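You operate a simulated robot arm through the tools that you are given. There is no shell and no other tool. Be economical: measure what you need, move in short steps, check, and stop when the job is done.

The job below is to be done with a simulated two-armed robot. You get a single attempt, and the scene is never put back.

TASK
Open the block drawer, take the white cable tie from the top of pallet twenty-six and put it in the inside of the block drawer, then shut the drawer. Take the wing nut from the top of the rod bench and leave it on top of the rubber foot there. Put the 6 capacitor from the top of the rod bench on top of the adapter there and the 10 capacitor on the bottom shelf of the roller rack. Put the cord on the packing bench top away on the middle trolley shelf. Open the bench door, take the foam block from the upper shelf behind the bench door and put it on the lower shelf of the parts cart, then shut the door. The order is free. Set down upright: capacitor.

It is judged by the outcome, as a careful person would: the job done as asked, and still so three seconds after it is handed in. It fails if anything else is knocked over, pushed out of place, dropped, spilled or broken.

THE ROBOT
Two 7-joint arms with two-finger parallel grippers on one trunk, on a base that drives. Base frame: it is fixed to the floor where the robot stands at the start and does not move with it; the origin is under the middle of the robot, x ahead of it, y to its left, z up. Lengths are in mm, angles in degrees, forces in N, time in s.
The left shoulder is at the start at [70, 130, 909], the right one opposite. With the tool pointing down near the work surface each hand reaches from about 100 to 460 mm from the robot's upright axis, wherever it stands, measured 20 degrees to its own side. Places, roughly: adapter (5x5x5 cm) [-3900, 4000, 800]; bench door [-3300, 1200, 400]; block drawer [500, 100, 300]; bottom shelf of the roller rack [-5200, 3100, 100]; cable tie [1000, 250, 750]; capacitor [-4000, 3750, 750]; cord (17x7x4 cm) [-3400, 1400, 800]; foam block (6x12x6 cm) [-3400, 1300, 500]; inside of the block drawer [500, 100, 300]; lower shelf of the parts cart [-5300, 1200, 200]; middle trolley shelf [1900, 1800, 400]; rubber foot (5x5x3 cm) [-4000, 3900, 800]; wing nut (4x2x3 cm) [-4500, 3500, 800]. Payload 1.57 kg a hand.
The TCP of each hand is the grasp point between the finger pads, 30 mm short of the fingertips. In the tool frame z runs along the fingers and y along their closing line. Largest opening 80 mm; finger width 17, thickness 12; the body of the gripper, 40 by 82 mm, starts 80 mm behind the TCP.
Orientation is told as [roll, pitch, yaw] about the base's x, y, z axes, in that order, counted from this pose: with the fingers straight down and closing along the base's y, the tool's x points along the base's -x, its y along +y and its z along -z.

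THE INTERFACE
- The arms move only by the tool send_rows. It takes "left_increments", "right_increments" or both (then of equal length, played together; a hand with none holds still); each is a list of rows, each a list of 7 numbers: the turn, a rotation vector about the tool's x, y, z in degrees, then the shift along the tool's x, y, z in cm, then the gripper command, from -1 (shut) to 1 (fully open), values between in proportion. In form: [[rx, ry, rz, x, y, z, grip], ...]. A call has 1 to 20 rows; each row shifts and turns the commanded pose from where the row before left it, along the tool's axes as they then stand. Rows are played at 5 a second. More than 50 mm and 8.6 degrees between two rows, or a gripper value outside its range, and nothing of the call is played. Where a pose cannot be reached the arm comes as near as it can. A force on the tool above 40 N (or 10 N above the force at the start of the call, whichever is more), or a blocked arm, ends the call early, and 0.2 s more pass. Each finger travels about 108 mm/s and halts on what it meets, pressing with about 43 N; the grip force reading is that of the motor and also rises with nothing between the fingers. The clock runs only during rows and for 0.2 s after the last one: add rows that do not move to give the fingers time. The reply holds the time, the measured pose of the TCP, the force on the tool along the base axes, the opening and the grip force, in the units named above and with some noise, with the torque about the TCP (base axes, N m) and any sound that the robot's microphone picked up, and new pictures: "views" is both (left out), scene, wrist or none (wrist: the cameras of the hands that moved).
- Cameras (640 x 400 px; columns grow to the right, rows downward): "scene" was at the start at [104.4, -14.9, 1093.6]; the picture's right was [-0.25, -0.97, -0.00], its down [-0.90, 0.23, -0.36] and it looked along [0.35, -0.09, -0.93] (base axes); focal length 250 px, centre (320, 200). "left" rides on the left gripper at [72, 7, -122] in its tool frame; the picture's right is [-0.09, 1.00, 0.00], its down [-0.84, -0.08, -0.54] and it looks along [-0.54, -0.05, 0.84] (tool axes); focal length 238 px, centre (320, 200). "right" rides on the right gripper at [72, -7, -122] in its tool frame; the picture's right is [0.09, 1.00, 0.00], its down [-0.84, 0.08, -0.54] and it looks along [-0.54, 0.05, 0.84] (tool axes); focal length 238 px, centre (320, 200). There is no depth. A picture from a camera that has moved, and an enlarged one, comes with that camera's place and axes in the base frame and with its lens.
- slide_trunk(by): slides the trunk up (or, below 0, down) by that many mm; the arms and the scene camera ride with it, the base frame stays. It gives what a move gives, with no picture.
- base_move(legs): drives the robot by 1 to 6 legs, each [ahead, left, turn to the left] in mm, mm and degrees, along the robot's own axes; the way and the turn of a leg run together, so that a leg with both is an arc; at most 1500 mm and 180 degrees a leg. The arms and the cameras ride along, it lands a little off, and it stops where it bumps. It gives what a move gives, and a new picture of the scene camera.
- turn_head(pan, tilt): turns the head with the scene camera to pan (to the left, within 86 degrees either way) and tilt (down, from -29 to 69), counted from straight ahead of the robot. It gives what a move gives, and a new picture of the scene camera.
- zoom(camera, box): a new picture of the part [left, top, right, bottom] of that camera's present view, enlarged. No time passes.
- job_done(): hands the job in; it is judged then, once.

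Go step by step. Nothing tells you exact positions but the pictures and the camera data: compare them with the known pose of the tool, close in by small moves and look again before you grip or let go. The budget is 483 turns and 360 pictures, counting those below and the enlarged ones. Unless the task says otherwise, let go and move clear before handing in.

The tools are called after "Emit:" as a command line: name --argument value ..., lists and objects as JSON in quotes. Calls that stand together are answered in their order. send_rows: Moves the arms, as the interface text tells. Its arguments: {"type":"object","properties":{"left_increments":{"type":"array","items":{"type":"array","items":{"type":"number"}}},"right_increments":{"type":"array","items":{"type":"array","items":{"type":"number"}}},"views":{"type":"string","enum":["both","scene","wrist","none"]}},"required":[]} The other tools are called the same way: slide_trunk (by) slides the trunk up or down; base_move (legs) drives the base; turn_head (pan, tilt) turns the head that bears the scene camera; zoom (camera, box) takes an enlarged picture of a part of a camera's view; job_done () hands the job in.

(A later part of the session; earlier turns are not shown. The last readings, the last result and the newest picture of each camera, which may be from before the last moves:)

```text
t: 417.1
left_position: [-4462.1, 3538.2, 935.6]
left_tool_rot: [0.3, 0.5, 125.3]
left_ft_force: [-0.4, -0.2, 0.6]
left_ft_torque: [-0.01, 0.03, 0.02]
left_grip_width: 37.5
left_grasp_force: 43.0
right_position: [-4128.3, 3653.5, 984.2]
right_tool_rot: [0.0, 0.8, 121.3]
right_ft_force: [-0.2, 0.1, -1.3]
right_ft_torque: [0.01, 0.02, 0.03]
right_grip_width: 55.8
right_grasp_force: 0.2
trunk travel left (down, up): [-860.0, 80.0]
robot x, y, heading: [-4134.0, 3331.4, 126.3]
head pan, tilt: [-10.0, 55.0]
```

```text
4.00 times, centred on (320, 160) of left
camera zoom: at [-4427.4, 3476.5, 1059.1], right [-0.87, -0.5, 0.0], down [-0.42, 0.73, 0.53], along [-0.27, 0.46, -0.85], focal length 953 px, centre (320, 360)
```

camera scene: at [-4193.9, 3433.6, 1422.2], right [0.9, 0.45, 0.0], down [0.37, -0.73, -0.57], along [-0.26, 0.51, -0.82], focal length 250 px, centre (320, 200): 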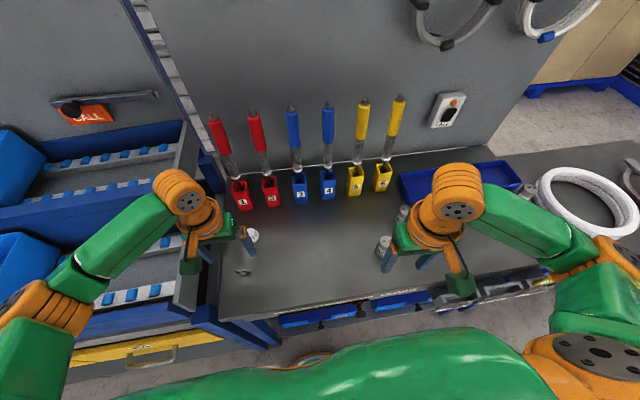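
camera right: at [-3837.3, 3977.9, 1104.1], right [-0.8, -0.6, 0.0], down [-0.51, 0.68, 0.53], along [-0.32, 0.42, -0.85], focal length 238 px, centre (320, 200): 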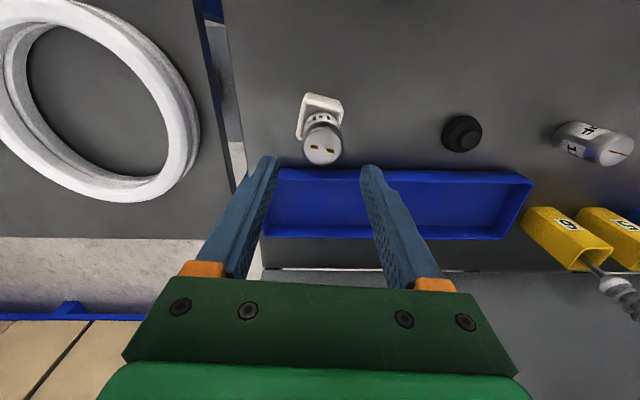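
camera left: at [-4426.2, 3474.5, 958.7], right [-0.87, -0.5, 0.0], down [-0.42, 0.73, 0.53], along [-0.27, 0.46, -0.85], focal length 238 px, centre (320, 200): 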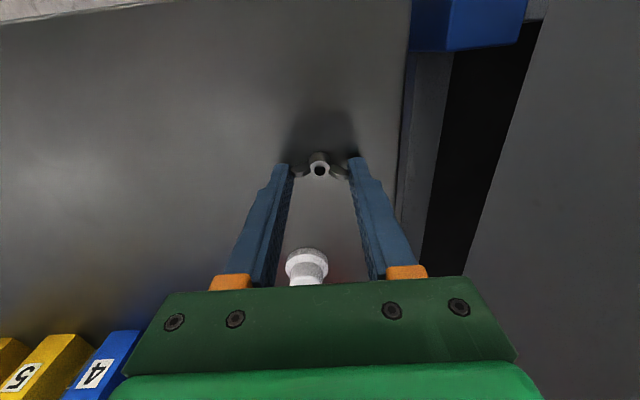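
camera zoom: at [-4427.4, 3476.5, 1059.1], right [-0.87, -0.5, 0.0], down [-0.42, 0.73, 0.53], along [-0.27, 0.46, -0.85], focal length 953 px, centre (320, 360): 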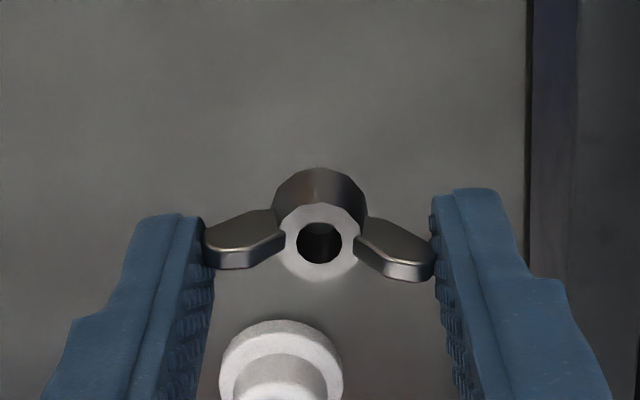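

Emit:
base_move --legs '[[0, -590, 0.4]]'

Emit:
zoom --camera "left" --box '[0, 0, 640, 400]'

```text
t: 420.5
left_position: [-3984.7, 3892.5, 935.7]
left_tool_rot: [0.1, 0.5, 125.5]
left_ft_force: [-0.2, 0.4, -1.1]
left_ft_torque: [0.02, 0.02, 0.0]
left_grip_width: 37.2
left_grasp_force: 42.8
right_position: [-3652.5, 4008.0, 983.8]
right_tool_rot: [0.0, 0.7, 121.4]
right_ft_force: [0.3, -0.3, 0.5]
right_ft_torque: [0.01, 0.01, 0.0]
right_grip_width: 56.0
right_grasp_force: 0.0
trunk travel left (down, up): [-860.0, 80.0]
robot x, y, heading: [-3653.3, 3684.2, 126.9]
head pan, tilt: [-10.0, 55.0]
camera scene: at [-3717.3, 3787.1, 1422.2], right [0.89, 0.45, 0.0], down [0.37, -0.73, -0.57], along [-0.26, 0.51, -0.82], focal length 250 px, centre (320, 200)
```

scene: 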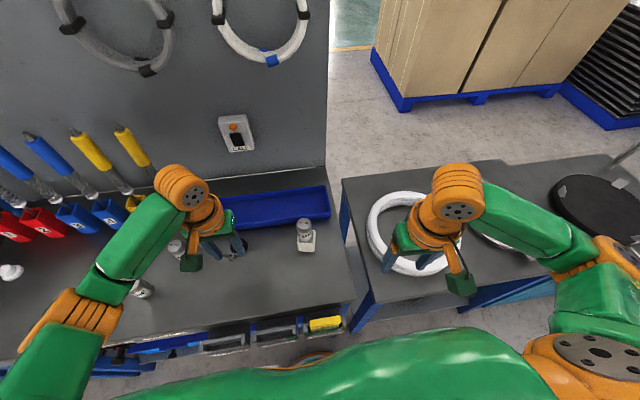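

```text
1.00 times, centred on (320, 200) of left (not enlarged: the box is as wide or as high as the picture)
camera zoom: at [-3950.6, 3829.5, 1058.6], right [-0.86, -0.5, 0.0], down [-0.42, 0.73, 0.53], along [-0.27, 0.46, -0.85], focal length 238 px, centre (320, 200)
```

zoom: 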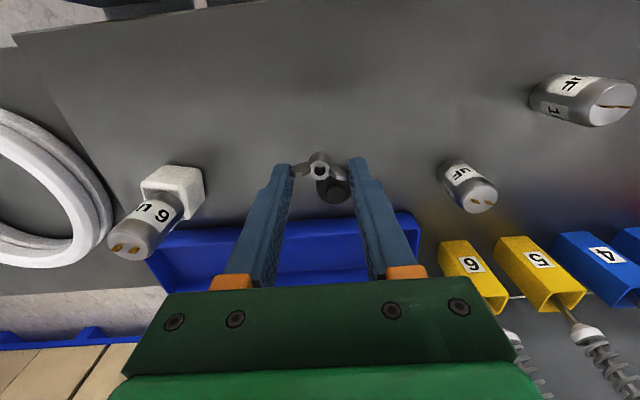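

Emit:
zoom --camera "left" --box '[280, 140, 376, 200]'

Emit:
zoom --camera "scene" --box '[170, 200, 330, 300]'

```text
6.67 times, centred on (328, 170) of left
camera zoom: at [-3950.6, 3829.5, 1058.6], right [-0.86, -0.5, 0.0], down [-0.42, 0.73, 0.53], along [-0.27, 0.46, -0.85], focal length 1589 px, centre (267, 400)
```

zoom: 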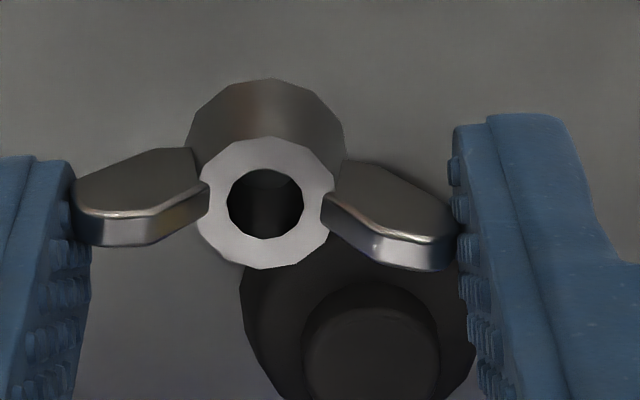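

```text
4.00 times, centred on (250, 250) of scene
camera zoom: at [-3717.3, 3787.1, 1422.2], right [0.89, 0.45, 0.0], down [0.37, -0.73, -0.57], along [-0.26, 0.51, -0.82], focal length 998 px, centre (600, 0)
```

zoom: 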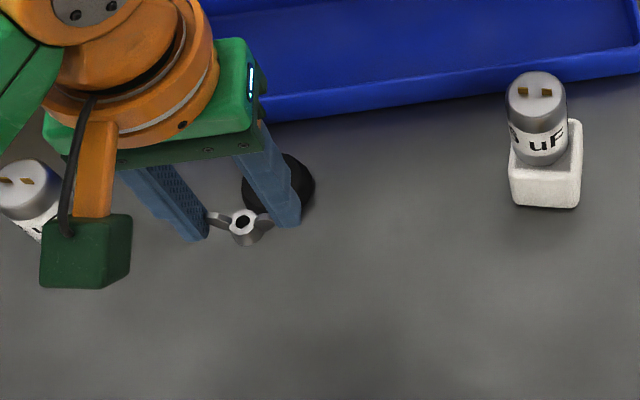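

Emit:
base_move --legs '[[20, 0, 0]]'

Emit:
send_rows --left_increments '[[0, 0, 0, -2.6, 0.55, 0, -1], [0, 0, 0, -2.5, 0.55, 0, -1], [0, 0, 0, 0, 0, 0, -1]]' --views "none"

Emit:
zoom --camera "left" --box '[240, 110, 400, 210]'

Emit:
zoom --camera "scene" --box '[170, 200, 330, 300]'

```text
t: 421.3
left_position: [-3995.0, 3906.1, 937.4]
left_tool_rot: [0.2, 0.3, 125.6]
left_ft_force: [0.5, 0.4, 0.4]
left_ft_torque: [0.03, -0.01, 0.08]
left_grip_width: 37.4
left_grasp_force: 43.1
right_position: [-3661.3, 4021.2, 984.6]
right_tool_rot: [0.1, 0.6, 121.5]
right_ft_force: [0.2, 0.0, 0.4]
right_ft_torque: [0.0, 0.04, 0.0]
right_grip_width: 56.1
right_grasp_force: 0.1
trunk travel left (down, up): [-860.0, 80.0]
robot x, y, heading: [-3664.9, 3702.0, 126.8]
head pan, tilt: [-10.0, 55.0]
camera scene: at [-3724.7, 3799.9, 1422.7], right [0.89, 0.45, 0.0], down [0.37, -0.73, -0.58], along [-0.26, 0.51, -0.82], focal length 250 px, centre (320, 200)
```

scene: 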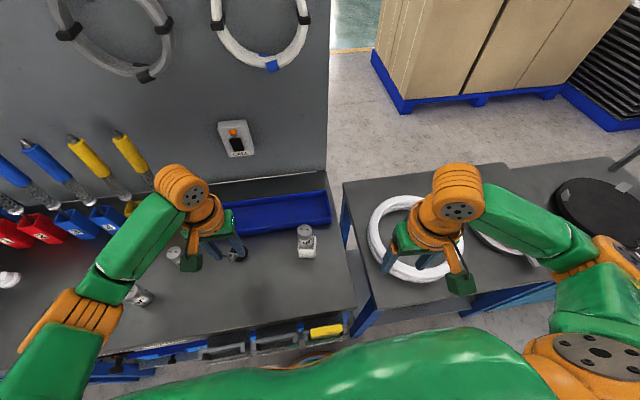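

```text
t: 422.1
left_position: [-4036.0, 3941.2, 936.8]
left_tool_rot: [0.1, 0.5, 125.5]
left_ft_force: [0.8, -0.5, -0.4]
left_ft_torque: [-0.04, 0.01, 0.03]
left_grip_width: 37.4
left_grasp_force: 43.7
right_position: [-3663.6, 4022.8, 984.5]
right_tool_rot: [0.1, 0.9, 121.5]
right_ft_force: [-1.0, -0.4, -0.3]
right_ft_torque: [0.01, 0.0, -0.01]
right_grip_width: 55.9
right_grasp_force: 0.1
trunk travel left (down, up): [-860.0, 80.0]
robot x, y, heading: [-3664.8, 3701.1, 126.6]
head pan, tilt: [-10.0, 55.0]
```

```text
4.00 times, centred on (320, 160) of left
camera zoom: at [-4000.7, 3879.7, 1059.6], right [-0.86, -0.5, 0.0], down [-0.42, 0.73, 0.53], along [-0.27, 0.46, -0.85], focal length 953 px, centre (320, 360)
```

zoom: 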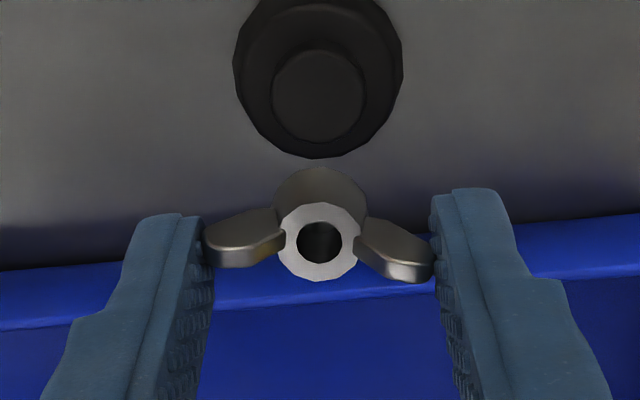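

```text
4.00 times, centred on (250, 250) of scene
camera zoom: at [-3727.9, 3803.6, 1422.2], right [0.89, 0.45, 0.0], down [0.37, -0.73, -0.57], along [-0.26, 0.51, -0.82], focal length 998 px, centre (600, 0)
```

zoom: 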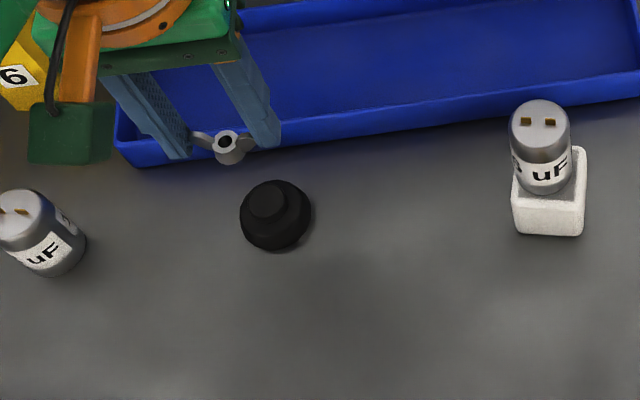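

The nut is directly over the foot's knob (−4036, 3940). I descend.

Emit:
send_rows --left_increments '[[0, 0, 0, 0, 0, 3, -1], [0, 0, 0, 0, 0, 2.5, -1], [0, 0, 0, 0, 0, 0, -1]]' --views "none"

Emit:
zoom --camera "left" --box '[240, 110, 400, 210]'

Emit:
zoom --camera "scene" --box '[200, 220, 280, 270]'

```text
t: 422.9
left_position: [-4036.2, 3942.2, 881.1]
left_tool_rot: [0.2, 0.4, 125.4]
left_ft_force: [0.4, 0.0, -1.5]
left_ft_torque: [-0.01, 0.0, -0.01]
left_grip_width: 37.4
left_grasp_force: 43.5
right_position: [-3662.4, 4024.0, 983.7]
right_tool_rot: [0.0, 0.7, 121.5]
right_ft_force: [-0.3, 0.7, 0.6]
right_ft_torque: [-0.05, 0.0, -0.02]
right_grip_width: 56.1
right_grasp_force: 0.1
trunk travel left (down, up): [-860.0, 80.0]
robot x, y, heading: [-3665.2, 3699.4, 126.7]
head pan, tilt: [-10.0, 55.0]
```

```text
4.00 times, centred on (320, 160) of left
camera zoom: at [-4001.0, 3879.7, 1004.1], right [-0.86, -0.5, 0.0], down [-0.42, 0.73, 0.53], along [-0.27, 0.46, -0.85], focal length 953 px, centre (320, 360)
```

zoom: 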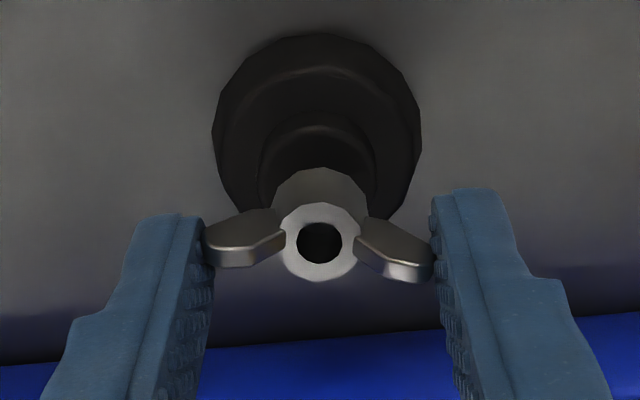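

```text
8.00 times, centred on (240, 245) of scene
camera zoom: at [-3728.1, 3803.9, 1422.2], right [0.89, 0.45, 0.0], down [0.37, -0.73, -0.57], along [-0.26, 0.51, -0.82], focal length 1996 px, centre (960, -160)
```

zoom: 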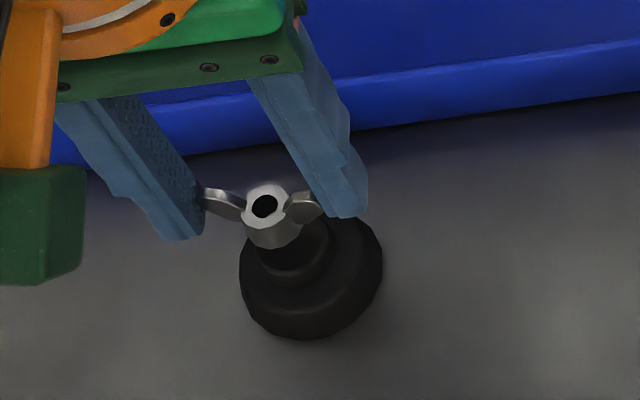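

Emit:
send_rows --left_increments '[[0, 0, 0, 0, 0, 0.8, -1], [0, 0, 0, 0, 0, 0.3, -1], [0, 0, 0, 0, 0, 0, -1]]' --views "none"

Emit:
zoom --camera "scene" --box '[200, 220, 280, 270]'

```text
t: 423.7
left_position: [-4034.8, 3942.5, 869.4]
left_tool_rot: [0.2, 0.5, 125.4]
left_ft_force: [-0.3, -0.5, 0.7]
left_ft_torque: [-0.02, -0.02, -0.02]
left_grip_width: 37.1
left_grasp_force: 43.4
right_position: [-3663.3, 4024.1, 984.4]
right_tool_rot: [0.0, 0.9, 121.4]
right_ft_force: [-0.2, -0.9, 0.2]
right_ft_torque: [-0.01, 0.01, 0.04]
right_grip_width: 55.9
right_grasp_force: 0.0
trunk travel left (down, up): [-860.0, 80.0]
robot x, y, heading: [-3664.3, 3699.3, 126.8]
head pan, tilt: [-10.0, 55.0]
```

```text
8.00 times, centred on (240, 245) of scene
camera zoom: at [-3728.1, 3803.9, 1422.2], right [0.89, 0.45, 0.0], down [0.37, -0.73, -0.57], along [-0.26, 0.51, -0.82], focal length 1996 px, centre (960, -160)
```

zoom: 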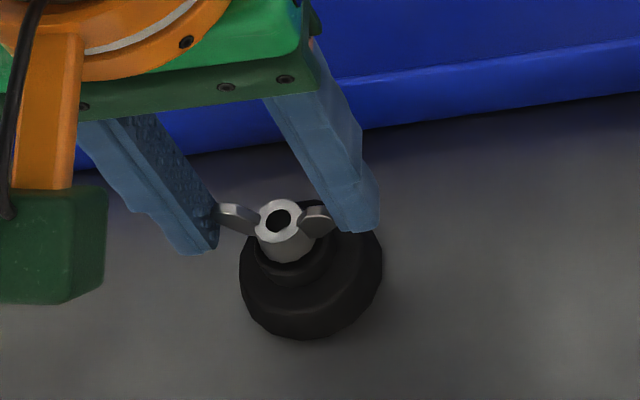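

Emit:
send_rows --left_increments '[[0, 0, 0, 0, 0, 0.15, -1], [0, 0, 0, 0, 0, 0.12, -1], [0, 0, 0, 0, 0, 0, -1]]' --views "none"

```text
t: 424.5
left_position: [-4037.3, 3940.9, 866.5]
left_tool_rot: [0.0, 0.4, 125.5]
left_ft_force: [-0.5, -0.2, 0.3]
left_ft_torque: [-0.01, 0.0, -0.01]
left_grip_width: 37.1
left_grasp_force: 42.9
right_position: [-3665.1, 4024.7, 983.8]
right_tool_rot: [0.1, 0.8, 121.5]
right_ft_force: [-0.8, 0.0, -0.3]
right_ft_torque: [0.04, 0.02, 0.01]
right_grip_width: 56.2
right_grasp_force: 0.1
trunk travel left (down, up): [-860.0, 80.0]
robot x, y, heading: [-3667.9, 3702.9, 126.6]
head pan, tilt: [-10.0, 55.0]
```

Emit:
send_rows --left_increments '[[0, 0, 0, 0, 0, 0.12, -1], [0, 0, 0, 0, 0, 0, -1]]' --views "none"

```text
t: 425.1
left_position: [-4034.9, 3942.5, 867.4]
left_tool_rot: [0.2, 0.5, 125.5]
left_ft_force: [-2.0, 0.7, 5.6]
left_ft_torque: [-0.02, 0.06, -0.02]
left_grip_width: 37.3
left_grasp_force: 42.6
right_position: [-3663.0, 4024.2, 984.2]
right_tool_rot: [0.2, 0.7, 121.5]
right_ft_force: [0.0, 0.2, -0.3]
right_ft_torque: [-0.03, -0.01, 0.0]
right_grip_width: 56.1
right_grasp_force: 0.2
trunk travel left (down, up): [-860.0, 80.0]
robot x, y, heading: [-3671.0, 3703.5, 126.7]
head pan, tilt: [-10.0, 55.0]
```

Light contact (5.6 N). I open gently and lift.

Emit:
send_rows --left_increments '[[0, 0, 0, 0, 0, 0, -0.03], [0, 0, 0, 0, 0, 0, 0.08], [0, 0, 0, 0, 0, 0, 0.3], [0, 0, 0, 0, 0, 0, 0.3], [0, 0, 0, 0, 0, -2, 0.3], [0, 0, 0, 0, 0, -4, 0.3], [0, 0, 0, 0, 0, -4, 0.3], [0, 0, 0, 0, 0, 0, 0.3]]' --views "none"

Emit:
zoom --camera "scene" --box '[200, 220, 280, 270]'

Emit:
zoom --camera "left" --box '[0, 0, 640, 400]'

```text
t: 426.9
left_position: [-4036.5, 3942.0, 964.9]
left_tool_rot: [0.2, 0.4, 125.5]
left_ft_force: [0.0, -0.3, -0.4]
left_ft_torque: [-0.02, 0.0, -0.03]
left_grip_width: 52.1
left_grasp_force: 0.1
right_position: [-3663.9, 4025.3, 984.0]
right_tool_rot: [0.0, 0.7, 121.5]
right_ft_force: [0.4, -0.7, -0.2]
right_ft_torque: [0.01, 0.04, -0.01]
right_grip_width: 56.1
right_grasp_force: 0.2
trunk travel left (down, up): [-860.0, 80.0]
robot x, y, heading: [-3663.2, 3700.2, 126.7]
head pan, tilt: [-10.0, 55.0]
```

```text
8.00 times, centred on (240, 245) of scene
camera zoom: at [-3728.3, 3803.9, 1422.2], right [0.89, 0.45, 0.0], down [0.37, -0.73, -0.57], along [-0.26, 0.51, -0.82], focal length 1996 px, centre (960, -160)
```

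zoom: 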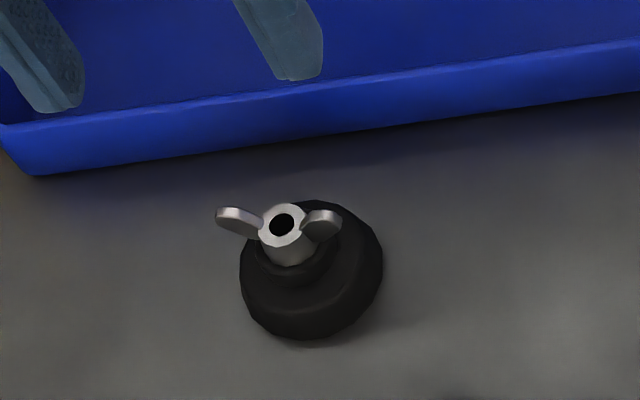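

```text
1.00 times, centred on (320, 200) of left (not enlarged: the box is as wide or as high as the picture)
camera zoom: at [-4001.6, 3881.1, 1088.1], right [-0.86, -0.5, 0.0], down [-0.42, 0.73, 0.53], along [-0.27, 0.46, -0.85], focal length 238 px, centre (320, 200)
```

zoom: 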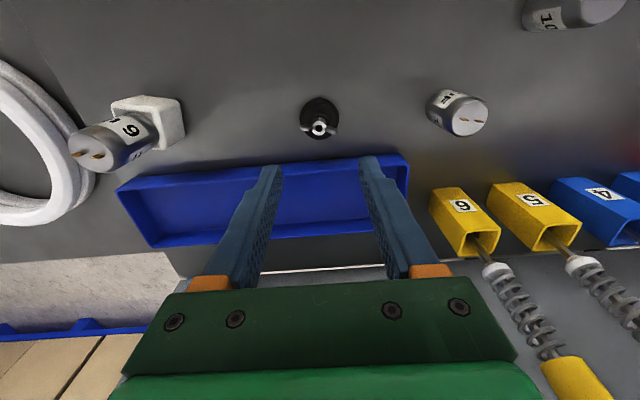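

The wing nut sits on the rubber foot. For the 10 µF capacitor I'll use the right arm with a forward-tilted tool (so it can be set upright on the low shelf). First I retract the left arm, back off and tilt the right tool.

Emit:
send_rows --left_increments '[[0, 0, 0, 4, 0, 0, 0], [0, 0, 0, 4, -2, 0, 0], [0, 0, 0, 4, -3, 0, 0], [0, 0, 0, 4, -3, -1, 0], [0, 0, 0, 3, -3, -2, 0], [0, 0, 0, 0, -3, -2, 0], [0, 0, 0, 0, 0, 0, 0]]' --views "none"

Emit:
base_move --legs '[[-250, 0, 0]]'

Emit:
send_rows --right_increments '[[0, 0, 4, 0, 0, 0, 1], [0, -8.3, 0, 0, 0, 0, 1], [0, -8.3, 0, 0, 0, 0, 1], [0, -8.3, 0, 0, 0, 0, 1], [0, -8.3, 0, 0, 0, 0, 1], [0, -8.3, 0, 0, 0, 0, 1], [0, -8.3, 0, 0, 0, 0, 1], [0, 0, 0, 0, 0, 0, 1]]' --views "wrist"

```text
refused: row 4 steps farther than a row can; nothing moved
```

```text
t: 428.7
left_position: [-3887.8, 3742.0, 964.9]
left_tool_rot: [0.2, 0.6, 125.5]
left_ft_force: [-0.8, -0.8, -0.3]
left_ft_torque: [-0.04, 0.0, 0.0]
left_grip_width: 52.1
left_grasp_force: 0.1
right_position: [-3514.4, 3824.5, 982.9]
right_tool_rot: [0.0, 0.8, 121.5]
right_ft_force: [0.4, 0.2, 0.3]
right_ft_torque: [-0.01, 0.01, 0.04]
right_grip_width: 55.9
right_grasp_force: 0.0
trunk travel left (down, up): [-860.0, 80.0]
robot x, y, heading: [-3514.0, 3499.6, 126.9]
head pan, tilt: [-10.0, 55.0]
camera scene: at [-3579.2, 3604.0, 1421.9], right [0.89, 0.45, 0.0], down [0.37, -0.73, -0.57], along [-0.26, 0.51, -0.82], focal length 250 px, centre (320, 200)
```

scene: 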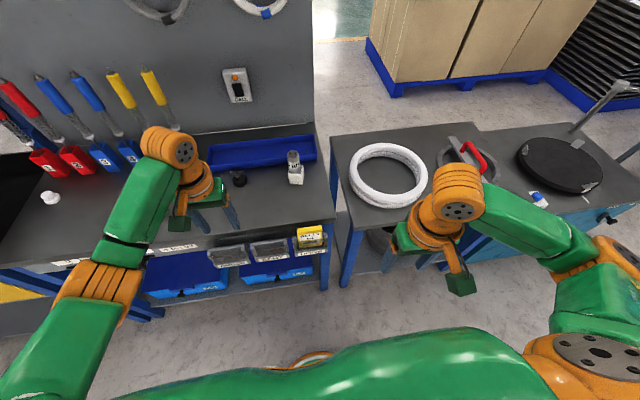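

```text
t: 430.5
left_position: [-3886.2, 3740.6, 965.9]
left_tool_rot: [0.1, 0.6, 125.7]
left_ft_force: [-0.4, -0.3, 0.6]
left_ft_torque: [-0.02, -0.01, 0.02]
left_grip_width: 51.9
left_grasp_force: 0.2
right_position: [-3561.5, 3889.2, 953.3]
right_tool_rot: [0.0, -49.0, 117.6]
right_ft_force: [1.4, 0.5, -0.5]
right_ft_torque: [0.0, 0.01, -0.01]
right_grip_width: 80.0
right_grasp_force: 0.1
right hand out of reach, approached as far as the arm can: row 2, 3, 4, 5, 6
trunk travel left (down, up): [-860.0, 80.0]
robot x, y, heading: [-3516.3, 3499.6, 126.8]
head pan, tilt: [-10.0, 55.0]
camera right: at [-3491.0, 3768.2, 977.7], right [-0.85, -0.51, -0.07], down [-0.13, 0.09, 0.99], along [-0.5, 0.85, -0.14], focal length 238 px, centre (320, 200)
```

right: 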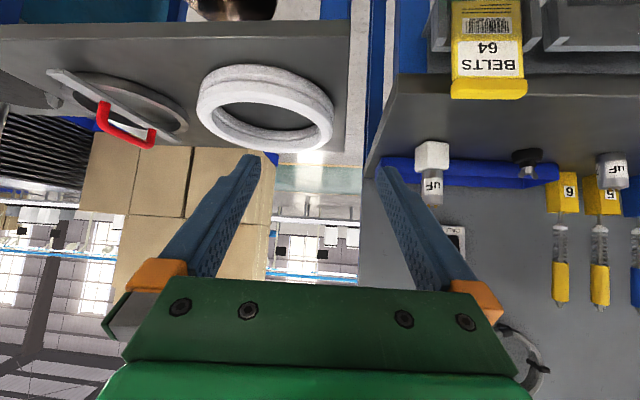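

Emit:
send_rows --left_increments '[[0, 0, 0, 3.5, -1, 0, 0], [0, 0, 0, 3.5, -2.5, 0, 0], [0, 0, 0, 3.5, -2.5, -1, 0], [0, 0, 0, 3.5, -2.5, -1, 0], [0, 0, 0, 3, -2.5, -2, 0], [0, 0, 0, 2, -2.5, -2, 0], [0, 0, 0, 0, 0, 0, 0]]' --right_increments '[[-3.4, 0, -2.95, 0, 0, 0, 1], [-3.4, 0, -2.95, 0, 0, 0, 1], [0, 0, 0, 0, 0, 0, 1], [0, 0, 0, 0, 0, 0, 1], [0, 0, 0, 0, 0, 0, 1], [0, 0, 0, 0, 0, 0, 1], [0, 0, 0, 0, 0, 0, 1]]' --views "none"

Emit:
base_move --legs '[[0, 510, 0]]'

Emit:
zoom --camera "right" --box '[0, 0, 640, 400]'

```text
t: 432.1
left_position: [-3667.1, 3664.5, 1029.7]
left_tool_rot: [0.3, 0.4, 125.5]
left_ft_force: [-0.5, 0.0, 0.2]
left_ft_torque: [-0.02, -0.01, 0.0]
left_grip_width: 40.1
left_grasp_force: 0.1
right_position: [-3562.1, 3887.6, 953.1]
right_tool_rot: [0.1, -49.1, 126.6]
right_ft_force: [-1.2, 0.1, 0.1]
right_ft_torque: [-0.01, 0.02, 0.01]
right_grip_width: 80.0
right_grasp_force: 0.0
trunk travel left (down, up): [-860.0, 80.0]
robot x, y, heading: [-3515.9, 3495.1, 126.7]
head pan, tilt: [-10.0, 55.0]
```

```text
t: 435.1
left_position: [-4073.8, 3362.3, 1028.2]
left_tool_rot: [0.3, 0.5, 125.4]
left_ft_force: [-0.2, 0.2, 0.2]
left_ft_torque: [-0.03, 0.02, -0.01]
left_grip_width: 40.1
left_grasp_force: 0.1
right_position: [-3969.8, 3584.0, 952.0]
right_tool_rot: [0.1, -49.0, 126.3]
right_ft_force: [-1.1, 0.0, -0.5]
right_ft_torque: [-0.01, 0.0, -0.01]
right_grip_width: 79.9
right_grasp_force: 0.1
trunk travel left (down, up): [-860.0, 80.0]
robot x, y, heading: [-3927.0, 3193.2, 126.6]
head pan, tilt: [-10.0, 55.0]
camera scene: at [-3985.3, 3298.5, 1422.2], right [0.89, 0.45, 0.0], down [0.37, -0.73, -0.57], along [-0.26, 0.51, -0.82], focal length 250 px, centre (320, 200)
```

scene: 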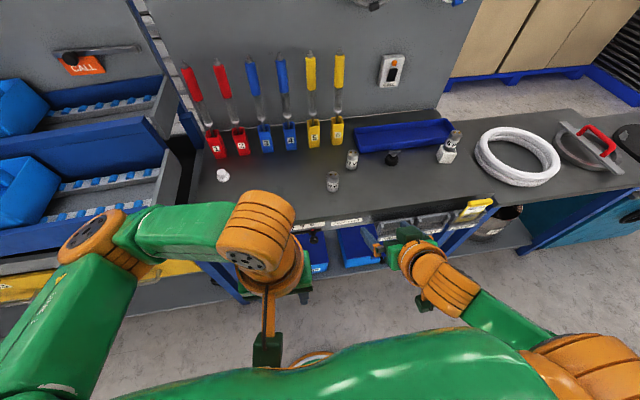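

```text
1.00 times, centred on (320, 200) of right (not enlarged: the box is as wide or as high as the picture)
camera zoom: at [-3880.2, 3477.0, 976.5], right [-0.77, -0.64, -0.07], down [-0.14, 0.07, 0.99], along [-0.63, 0.77, -0.14], focal length 238 px, centre (320, 200)
```

zoom: 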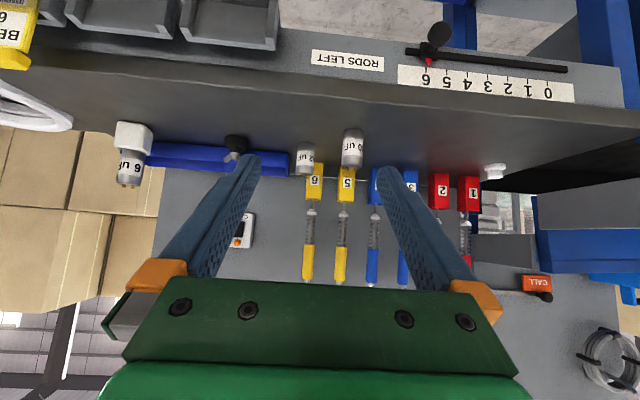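

Emit:
base_move --legs '[[0, 60, 0], [130, 0, 0]]'

Emit:
slide_trunk --by -115

Emit:
zoom --camera "right" --box '[0, 0, 640, 400]'

```text
t: 437.0
left_position: [-4199.9, 3428.5, 1029.7]
left_tool_rot: [0.1, 0.4, 125.2]
left_ft_force: [-0.1, 0.8, -0.4]
left_ft_torque: [0.04, 0.01, 0.01]
left_grip_width: 39.9
left_grasp_force: 0.0
right_position: [-4092.6, 3649.3, 952.7]
right_tool_rot: [0.0, -49.3, 126.2]
right_ft_force: [-0.5, -0.1, 0.2]
right_ft_torque: [0.0, 0.0, -0.03]
right_grip_width: 80.1
right_grasp_force: 0.0
trunk travel left (down, up): [-860.0, 80.0]
robot x, y, heading: [-4050.6, 3262.5, 126.2]
head pan, tilt: [-10.0, 55.0]
camera scene: at [-4110.7, 3363.3, 1422.5], right [0.9, 0.44, 0.0], down [0.36, -0.73, -0.58], along [-0.26, 0.52, -0.82], focal length 250 px, centre (320, 200)
```

scene: 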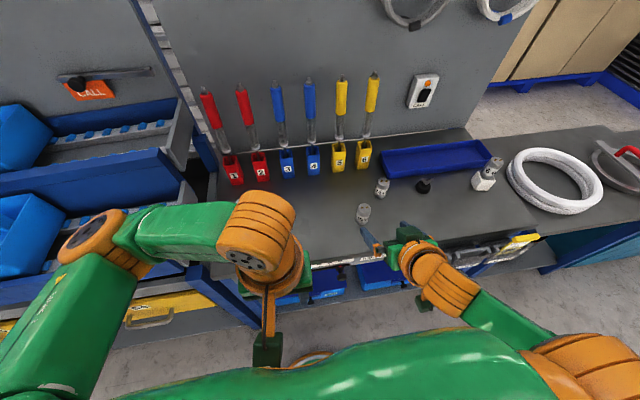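

```text
t: 438.4
left_position: [-4200.2, 3430.6, 913.3]
left_tool_rot: [0.2, 0.5, 125.1]
left_ft_force: [-0.1, 0.0, -0.6]
left_ft_torque: [0.0, 0.03, 0.05]
left_grip_width: 40.0
left_grasp_force: 0.0
right_position: [-4093.0, 3653.6, 837.9]
right_tool_rot: [0.0, -49.0, 126.1]
right_ft_force: [0.7, -0.7, -0.3]
right_ft_torque: [-0.02, 0.0, 0.01]
right_grip_width: 79.9
right_grasp_force: 0.1
trunk travel left (down, up): [-745.0, 195.0]
robot x, y, heading: [-4052.0, 3261.6, 126.3]
head pan, tilt: [-10.0, 55.0]
```

```text
1.00 times, centred on (320, 200) of right (not enlarged: the box is as wide or as high as the picture)
camera zoom: at [-4005.5, 3545.1, 861.7], right [-0.77, -0.64, -0.07], down [-0.14, 0.07, 0.99], along [-0.62, 0.77, -0.14], focal length 238 px, centre (320, 200)
```

zoom: 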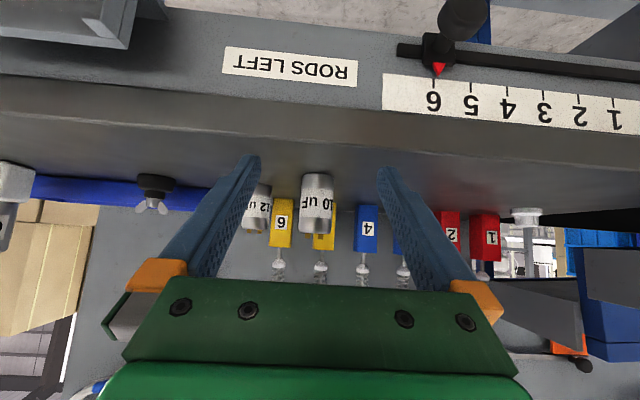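

Emit:
send_rows --right_increments '[[0, 0, 5.2, 0, 0, 0, 0.6], [0, 0, 0, 0, 0, 0, 0.6]]' --views "none"

Emit:
base_move --legs '[[75, 3, 0]]'

Emit:
zoom --camera "right" --box '[0, 0, 640, 400]'

```text
t: 439.0
left_position: [-4200.7, 3430.8, 913.8]
left_tool_rot: [0.2, 0.4, 125.1]
left_ft_force: [0.6, 0.5, -0.5]
left_ft_torque: [0.01, 0.0, 0.04]
left_grip_width: 40.0
left_grasp_force: 0.1
right_position: [-4094.2, 3652.9, 837.6]
right_tool_rot: [6.0, -48.8, 118.1]
right_ft_force: [0.7, -0.3, 0.7]
right_ft_torque: [0.01, 0.01, 0.02]
right_grip_width: 64.1
right_grasp_force: 0.0
trunk travel left (down, up): [-745.0, 195.0]
robot x, y, heading: [-4050.7, 3262.1, 126.3]
head pan, tilt: [-10.0, 55.0]
```

```text
t: 440.1
left_position: [-4245.9, 3487.3, 914.0]
left_tool_rot: [0.1, 0.5, 125.3]
left_ft_force: [-0.3, -1.0, 0.4]
left_ft_torque: [0.0, 0.02, -0.04]
left_grip_width: 40.0
left_grasp_force: 0.1
right_position: [-4140.3, 3709.4, 838.1]
right_tool_rot: [6.0, -48.9, 118.2]
right_ft_force: [-0.2, 0.1, 0.3]
right_ft_torque: [0.01, 0.01, -0.02]
right_grip_width: 64.0
right_grasp_force: 0.1
trunk travel left (down, up): [-745.0, 195.0]
robot x, y, heading: [-4095.1, 3320.8, 126.4]
head pan, tilt: [-10.0, 55.0]
camera scene: at [-4157.3, 3423.7, 1307.4], right [0.9, 0.44, 0.0], down [0.36, -0.73, -0.57], along [-0.26, 0.52, -0.82], focal length 250 px, centre (320, 200)
```

scene: 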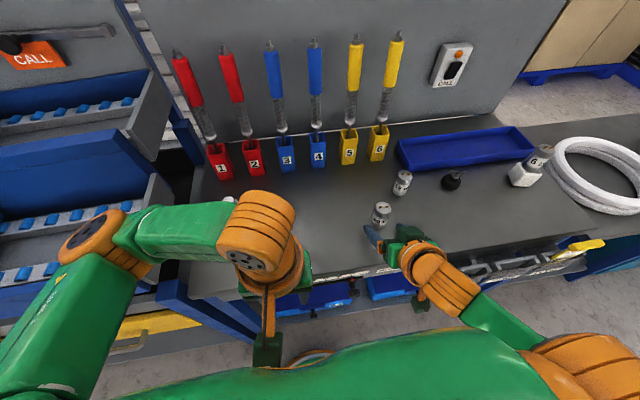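

```text
1.00 times, centred on (320, 200) of right (not enlarged: the box is as wide or as high as the picture)
camera zoom: at [-4057.2, 3598.9, 862.0], right [-0.81, -0.59, 0.0], down [-0.08, 0.11, 0.99], along [-0.58, 0.8, -0.14], focal length 238 px, centre (320, 200)
```

zoom: 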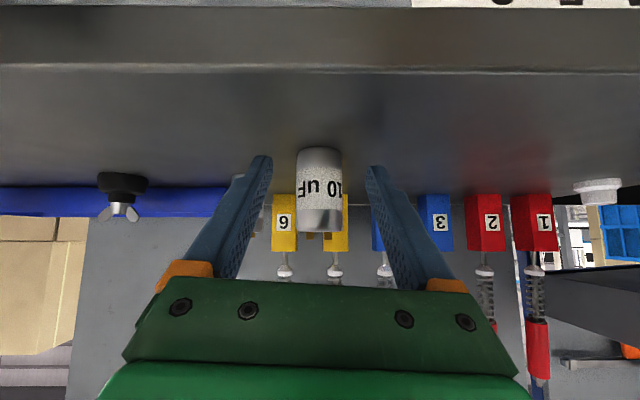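

Emit:
base_move --legs '[[44, 0, 0]]'

Emit:
zoom --camera "right" --box '[0, 0, 640, 400]'

```text
t: 441.0
left_position: [-4272.9, 3522.5, 914.4]
left_tool_rot: [0.2, 0.4, 125.2]
left_ft_force: [-0.1, -0.6, -0.2]
left_ft_torque: [0.01, 0.03, 0.01]
left_grip_width: 39.8
left_grasp_force: 0.1
right_position: [-4165.8, 3744.6, 839.4]
right_tool_rot: [6.0, -48.9, 118.3]
right_ft_force: [0.2, -0.7, 0.1]
right_ft_torque: [0.0, 0.0, 0.0]
right_grip_width: 64.1
right_grasp_force: 0.1
trunk travel left (down, up): [-745.0, 195.0]
robot x, y, heading: [-4121.6, 3356.4, 126.2]
head pan, tilt: [-10.0, 55.0]
camera scene: at [-4182.3, 3457.4, 1307.6], right [0.9, 0.44, 0.0], down [0.36, -0.73, -0.58], along [-0.26, 0.52, -0.82], focal length 250 px, centre (320, 200)
```

scene: 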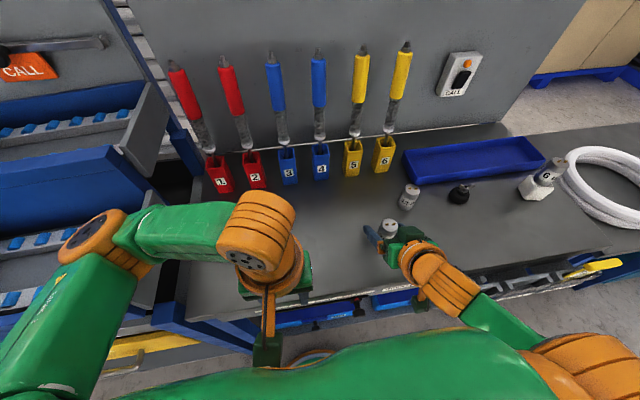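

```text
1.00 times, centred on (320, 200) of right (not enlarged: the box is as wide or as high as the picture)
camera zoom: at [-4082.8, 3633.3, 862.4], right [-0.81, -0.59, 0.0], down [-0.08, 0.11, 0.99], along [-0.59, 0.8, -0.14], focal length 238 px, centre (320, 200)
```

zoom: 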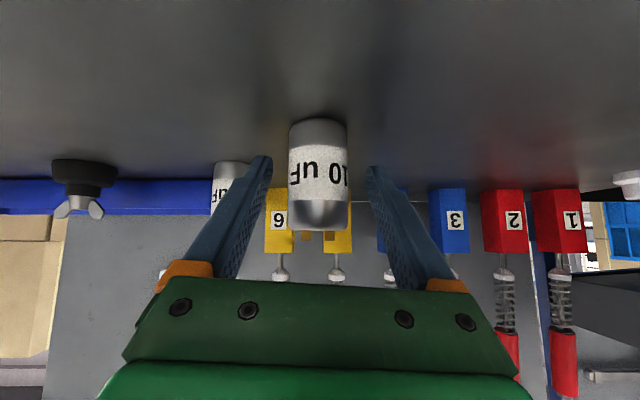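

Emit:
send_rows --right_increments '[[0, 0, 0, 0, 0, 0, 0.2], [0, 0, 0, 0, 0, 0, -0.5], [0, 0, 0, 0, 0, 0, -1], [0, 0, 0, 0, 0, 0, -1], [0, 0, 0, 0, 0, 0, -1]]' --views "none"

Emit:
slide_trunk --by 60

Emit:
zoom --camera "right" --box '[0, 0, 640, 400]'

```text
t: 442.2
left_position: [-4272.2, 3524.5, 914.3]
left_tool_rot: [0.2, 0.5, 125.2]
left_ft_force: [0.3, -0.7, 0.3]
left_ft_torque: [-0.01, -0.02, -0.01]
left_grip_width: 40.1
left_grasp_force: 0.0
right_position: [-4166.8, 3746.8, 836.7]
right_tool_rot: [6.0, -48.9, 118.3]
right_ft_force: [-0.5, 0.6, 2.0]
right_ft_torque: [0.03, -0.01, 0.01]
right_grip_width: 34.6
right_grasp_force: 42.6
trunk travel left (down, up): [-745.0, 195.0]
robot x, y, heading: [-4123.8, 3351.5, 126.3]
head pan, tilt: [-10.0, 55.0]
```

```text
t: 443.2
left_position: [-4272.6, 3524.5, 971.7]
left_tool_rot: [0.2, 0.5, 125.2]
left_ft_force: [-0.3, 0.3, 0.6]
left_ft_torque: [0.02, 0.01, 0.01]
left_grip_width: 39.8
left_grasp_force: 0.1
right_position: [-4166.8, 3747.1, 897.4]
right_tool_rot: [6.0, -48.7, 118.3]
right_ft_force: [-0.5, -0.4, -1.1]
right_ft_torque: [0.02, 0.0, 0.01]
right_grip_width: 35.0
right_grasp_force: 42.1
trunk travel left (down, up): [-805.0, 135.0]
robot x, y, heading: [-4122.9, 3353.9, 126.4]
head pan, tilt: [-10.0, 55.0]
```

```text
1.00 times, centred on (320, 200) of right (not enlarged: the box is as wide or as high as the picture)
camera zoom: at [-4084.4, 3635.5, 921.6], right [-0.81, -0.59, 0.0], down [-0.08, 0.11, 0.99], along [-0.59, 0.8, -0.14], focal length 238 px, centre (320, 200)
```

zoom: 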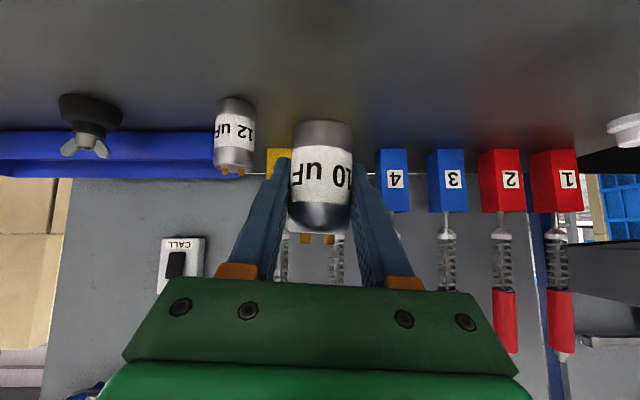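

The 10 µF capacitor is held upright. I back off, go left to the roller rack and lower the trunk to its bottom shelf.

Emit:
base_move --legs '[[-320, 0, 0], [0, 920, 0.7]]'

Emit:
slide_trunk --by -350

Emit:
slide_trunk --by -270

Emit:
turn_head --pan -20 --tilt 45

Emit:
zoom --camera "right" --box '[0, 0, 640, 400]'

```text
t: 449.8
left_position: [-4834.5, 2712.5, 975.5]
left_tool_rot: [0.2, 0.5, 125.8]
left_ft_force: [-0.2, 0.0, 0.4]
left_ft_torque: [-0.01, -0.01, 0.0]
left_grip_width: 39.9
left_grasp_force: 0.1
right_position: [-4731.5, 2935.3, 897.9]
right_tool_rot: [5.8, -48.7, 118.9]
right_ft_force: [0.1, 0.4, -1.0]
right_ft_torque: [-0.02, 0.04, 0.0]
right_grip_width: 34.8
right_grasp_force: 42.4
trunk travel left (down, up): [-805.0, 135.0]
robot x, y, heading: [-4683.7, 2546.1, 126.8]
head pan, tilt: [-10.0, 55.0]
camera scene: at [-4746.4, 2649.5, 1367.2], right [0.89, 0.45, 0.0], down [0.37, -0.73, -0.57], along [-0.26, 0.51, -0.82], focal length 250 px, centre (320, 200)
```

scene: 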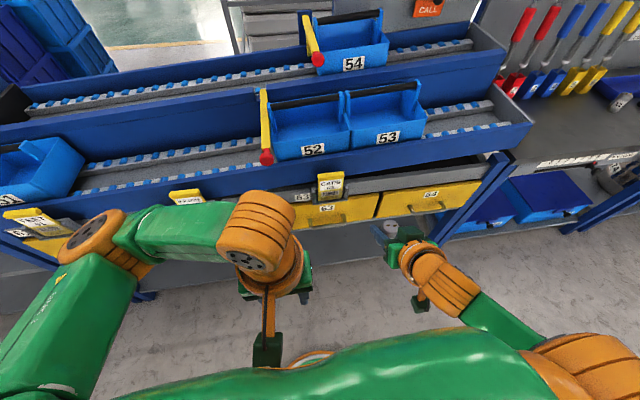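

```text
t: 453.2
left_position: [-4837.0, 2711.3, 624.0]
left_tool_rot: [0.2, 0.5, 125.7]
left_ft_force: [0.1, -0.9, 0.2]
left_ft_torque: [0.0, 0.01, 0.01]
left_grip_width: 40.0
left_grasp_force: 0.0
right_position: [-4733.5, 2935.5, 547.6]
right_tool_rot: [6.1, -48.7, 118.9]
right_ft_force: [-0.5, 1.1, -0.2]
right_ft_torque: [-0.02, -0.01, -0.01]
right_grip_width: 35.0
right_grasp_force: 42.3
trunk travel left (down, up): [-455.0, 485.0]
robot x, y, heading: [-4681.6, 2541.2, 127.1]
head pan, tilt: [-10.0, 55.0]
```

```text
t: 455.9
left_position: [-4836.5, 2712.3, 353.1]
left_tool_rot: [0.2, 0.5, 125.8]
left_ft_force: [0.8, 0.3, -0.3]
left_ft_torque: [-0.01, 0.04, 0.02]
left_grip_width: 39.9
left_grasp_force: 0.1
right_position: [-4733.5, 2934.6, 276.8]
right_tool_rot: [6.0, -48.8, 118.9]
right_ft_force: [0.7, 0.4, -0.9]
right_ft_torque: [-0.04, -0.02, 0.04]
right_grip_width: 34.6
right_grasp_force: 41.9
trunk travel left (down, up): [-185.0, 755.0]
robot x, y, heading: [-4683.4, 2546.8, 126.8]
head pan, tilt: [-10.0, 55.0]
```

```text
t: 456.6
left_position: [-4836.3, 2710.7, 354.1]
left_tool_rot: [0.2, 0.5, 125.8]
left_ft_force: [0.3, 0.8, 0.1]
left_ft_torque: [0.03, 0.0, 0.02]
left_grip_width: 40.4
left_grasp_force: 0.0
right_position: [-4732.6, 2936.5, 277.8]
right_tool_rot: [6.0, -48.8, 118.9]
right_ft_force: [-0.1, -0.2, -1.0]
right_ft_torque: [-0.03, -0.01, 0.01]
right_grip_width: 34.6
right_grasp_force: 42.4
trunk travel left (down, up): [-185.0, 755.0]
robot x, y, heading: [-4679.6, 2545.9, 127.0]
head pan, tilt: [-20.0, 45.0]
camera scene: at [-4737.9, 2662.4, 760.6], right [0.96, 0.29, 0.0], down [0.21, -0.68, -0.71], along [-0.21, 0.68, -0.71], focal length 250 px, centre (320, 200)
```

scene: 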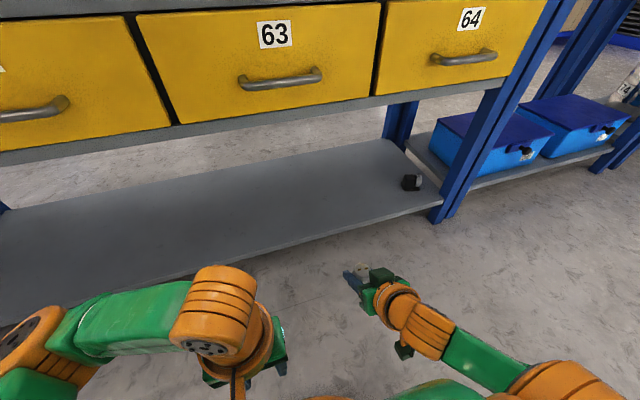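

```text
1.00 times, centred on (320, 200) of right (not enlarged: the box is as wide or as high as the picture)
camera zoom: at [-4648.2, 2824.6, 301.6], right [-0.8, -0.6, 0.0], down [-0.09, 0.11, 0.99], along [-0.59, 0.79, -0.14], focal length 238 px, centre (320, 200)
```

zoom: 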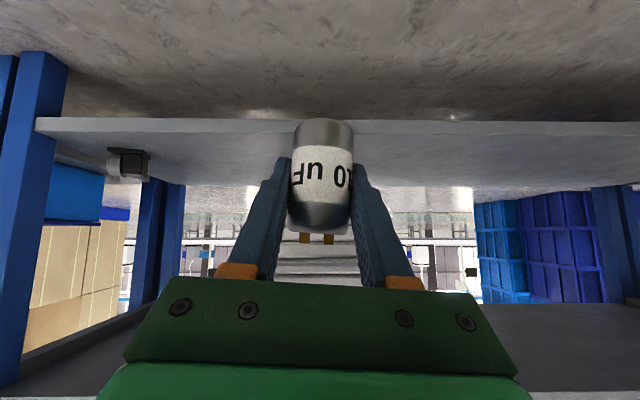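

Emit:
base_move --legs '[[165, 0, 0]]'

Emit:
send_rows --right_increments '[[0, 0, 0, -1.95, 0, 2.28, -1], [0, 0, 0, -1.95, 0, 2.28, -1], [0, 0, 0, -1.95, 0, 2.28, -1], [0, 0, 0, -1.95, 0, 2.28, -1], [0, 0, 0, 0, 0, 0, -1]]'

```text
t: 458.1
left_position: [-4935.3, 2842.7, 353.5]
left_tool_rot: [0.1, 0.5, 125.8]
left_ft_force: [0.7, 0.6, -0.5]
left_ft_torque: [-0.02, -0.02, 0.01]
left_grip_width: 40.0
left_grasp_force: 0.1
right_position: [-4830.1, 3065.5, 276.9]
right_tool_rot: [6.0, -48.8, 119.0]
right_ft_force: [-0.5, 0.2, -0.6]
right_ft_torque: [0.04, -0.01, 0.03]
right_grip_width: 34.7
right_grasp_force: 42.0
trunk travel left (down, up): [-185.0, 755.0]
robot x, y, heading: [-4778.3, 2678.6, 126.9]
head pan, tilt: [-20.0, 45.0]
camera scene: at [-4836.1, 2793.0, 760.6], right [0.96, 0.29, 0.0], down [0.21, -0.68, -0.71], along [-0.21, 0.68, -0.71], focal length 250 px, centre (320, 200)
```

scene: 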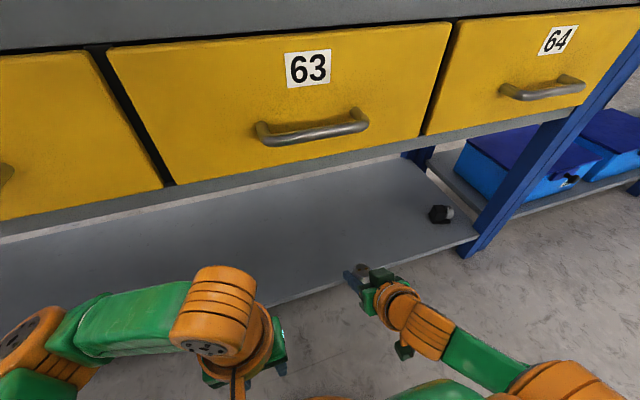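

```text
t: 459.3
left_position: [-4933.2, 2841.3, 352.2]
left_tool_rot: [0.2, 0.6, 125.8]
left_ft_force: [-0.3, -0.3, 0.3]
left_ft_torque: [-0.01, -0.04, -0.02]
left_grip_width: 40.1
left_grasp_force: 0.0
right_position: [-4897.0, 3165.4, 276.0]
right_tool_rot: [6.0, -48.6, 118.9]
right_ft_force: [-0.2, -0.6, -0.8]
right_ft_torque: [-0.02, -0.01, 0.0]
right_grip_width: 34.8
right_grasp_force: 42.0
trunk travel left (down, up): [-185.0, 755.0]
robot x, y, heading: [-4785.0, 2679.1, 126.7]
head pan, tilt: [-20.0, 45.0]
camera scene: at [-4836.2, 2793.0, 760.6], right [0.96, 0.29, 0.0], down [0.21, -0.68, -0.71], along [-0.21, 0.68, -0.71], focal length 250 px, centre (320, 200)
camera right: at [-4813.2, 3054.6, 300.9], right [-0.8, -0.6, 0.0], down [-0.09, 0.11, 0.99], along [-0.59, 0.79, -0.14], focal length 238 px, centre (320, 200)
```

scene: 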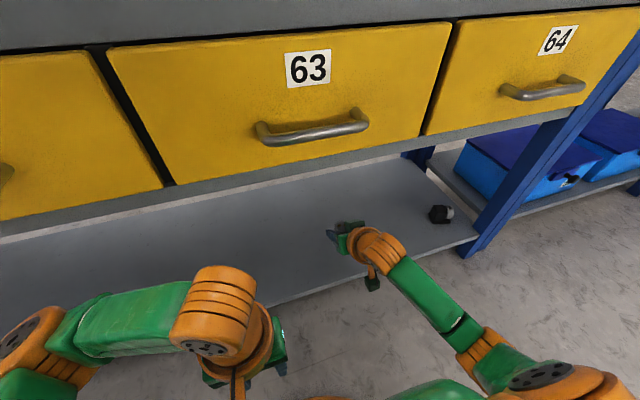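
right: 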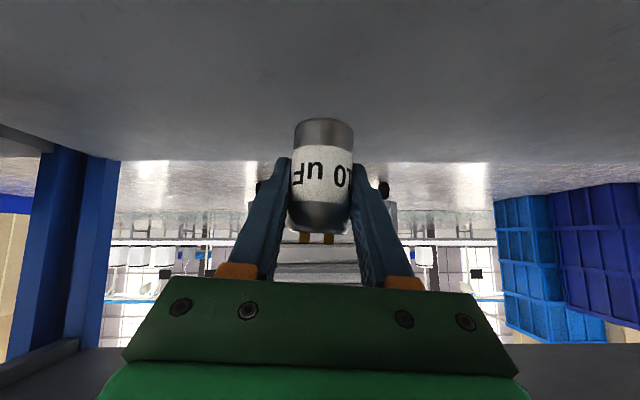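

Emit:
slide_trunk --by -70

Emit:
zoom --camera "right" --box '[0, 0, 640, 400]'

```text
t: 460.4
left_position: [-4933.4, 2842.7, 283.5]
left_tool_rot: [0.2, 0.6, 125.8]
left_ft_force: [-0.2, -0.1, -0.9]
left_ft_torque: [0.01, -0.02, 0.01]
left_grip_width: 40.1
left_grasp_force: 0.1
right_position: [-4896.6, 3164.8, 206.6]
right_tool_rot: [5.9, -48.6, 118.9]
right_ft_force: [-0.3, 0.6, -0.8]
right_ft_torque: [-0.03, -0.01, 0.01]
right_grip_width: 34.8
right_grasp_force: 42.2
trunk travel left (down, up): [-115.0, 825.0]
robot x, y, heading: [-4780.3, 2674.2, 127.2]
head pan, tilt: [-20.0, 45.0]
```

```text
1.00 times, centred on (320, 200) of right (not enlarged: the box is as wide or as high as the picture)
camera zoom: at [-4813.0, 3054.4, 230.9], right [-0.8, -0.6, 0.0], down [-0.09, 0.11, 0.99], along [-0.59, 0.79, -0.14], focal length 238 px, centre (320, 200)
```

zoom: 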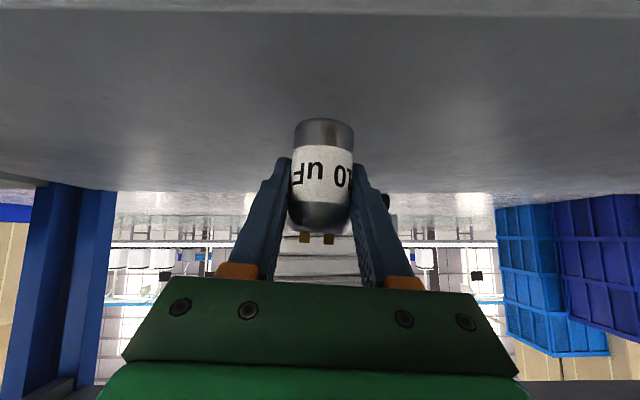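

Emit:
send_rows --right_increments '[[0, 0, 0, 0.23, 0, 0.2, -1], [0, 0, 0, 0.23, 0, 0.2, -1], [0, 0, 0, 0.15, 0, 0.13, -1], [0, 0, 0, 0, 0, 0, -1]]' --views "none"

Emit:
zoom --camera "right" --box '[240, 60, 400, 160]'

```text
t: 461.4
left_position: [-4934.4, 2842.3, 283.7]
left_tool_rot: [0.2, 0.4, 125.8]
left_ft_force: [0.0, -0.8, -0.9]
left_ft_torque: [-0.01, -0.01, -0.04]
left_grip_width: 39.8
left_grasp_force: 0.2
right_position: [-4897.2, 3164.9, 199.4]
right_tool_rot: [6.0, -48.7, 118.8]
right_ft_force: [0.7, -0.4, -0.2]
right_ft_torque: [0.0, 0.01, 0.0]
right_grip_width: 34.9
right_grasp_force: 42.2
trunk travel left (down, up): [-115.0, 825.0]
robot x, y, heading: [-4785.6, 2678.4, 127.1]
head pan, tilt: [-20.0, 45.0]
```

```text
4.00 times, centred on (320, 110) of right
camera zoom: at [-4812.8, 3054.2, 223.3], right [-0.8, -0.6, 0.0], down [-0.09, 0.11, 0.99], along [-0.59, 0.79, -0.14], focal length 953 px, centre (320, 560)
```

zoom: 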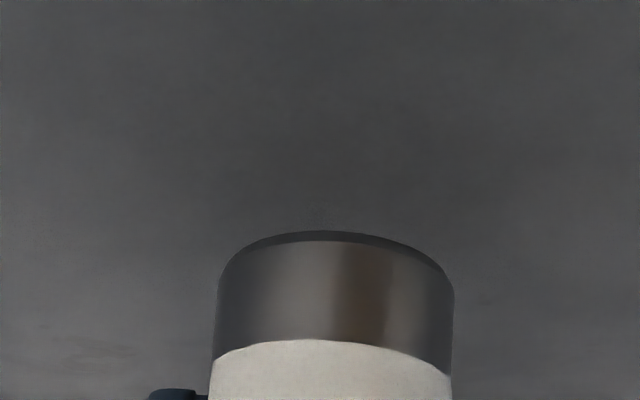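

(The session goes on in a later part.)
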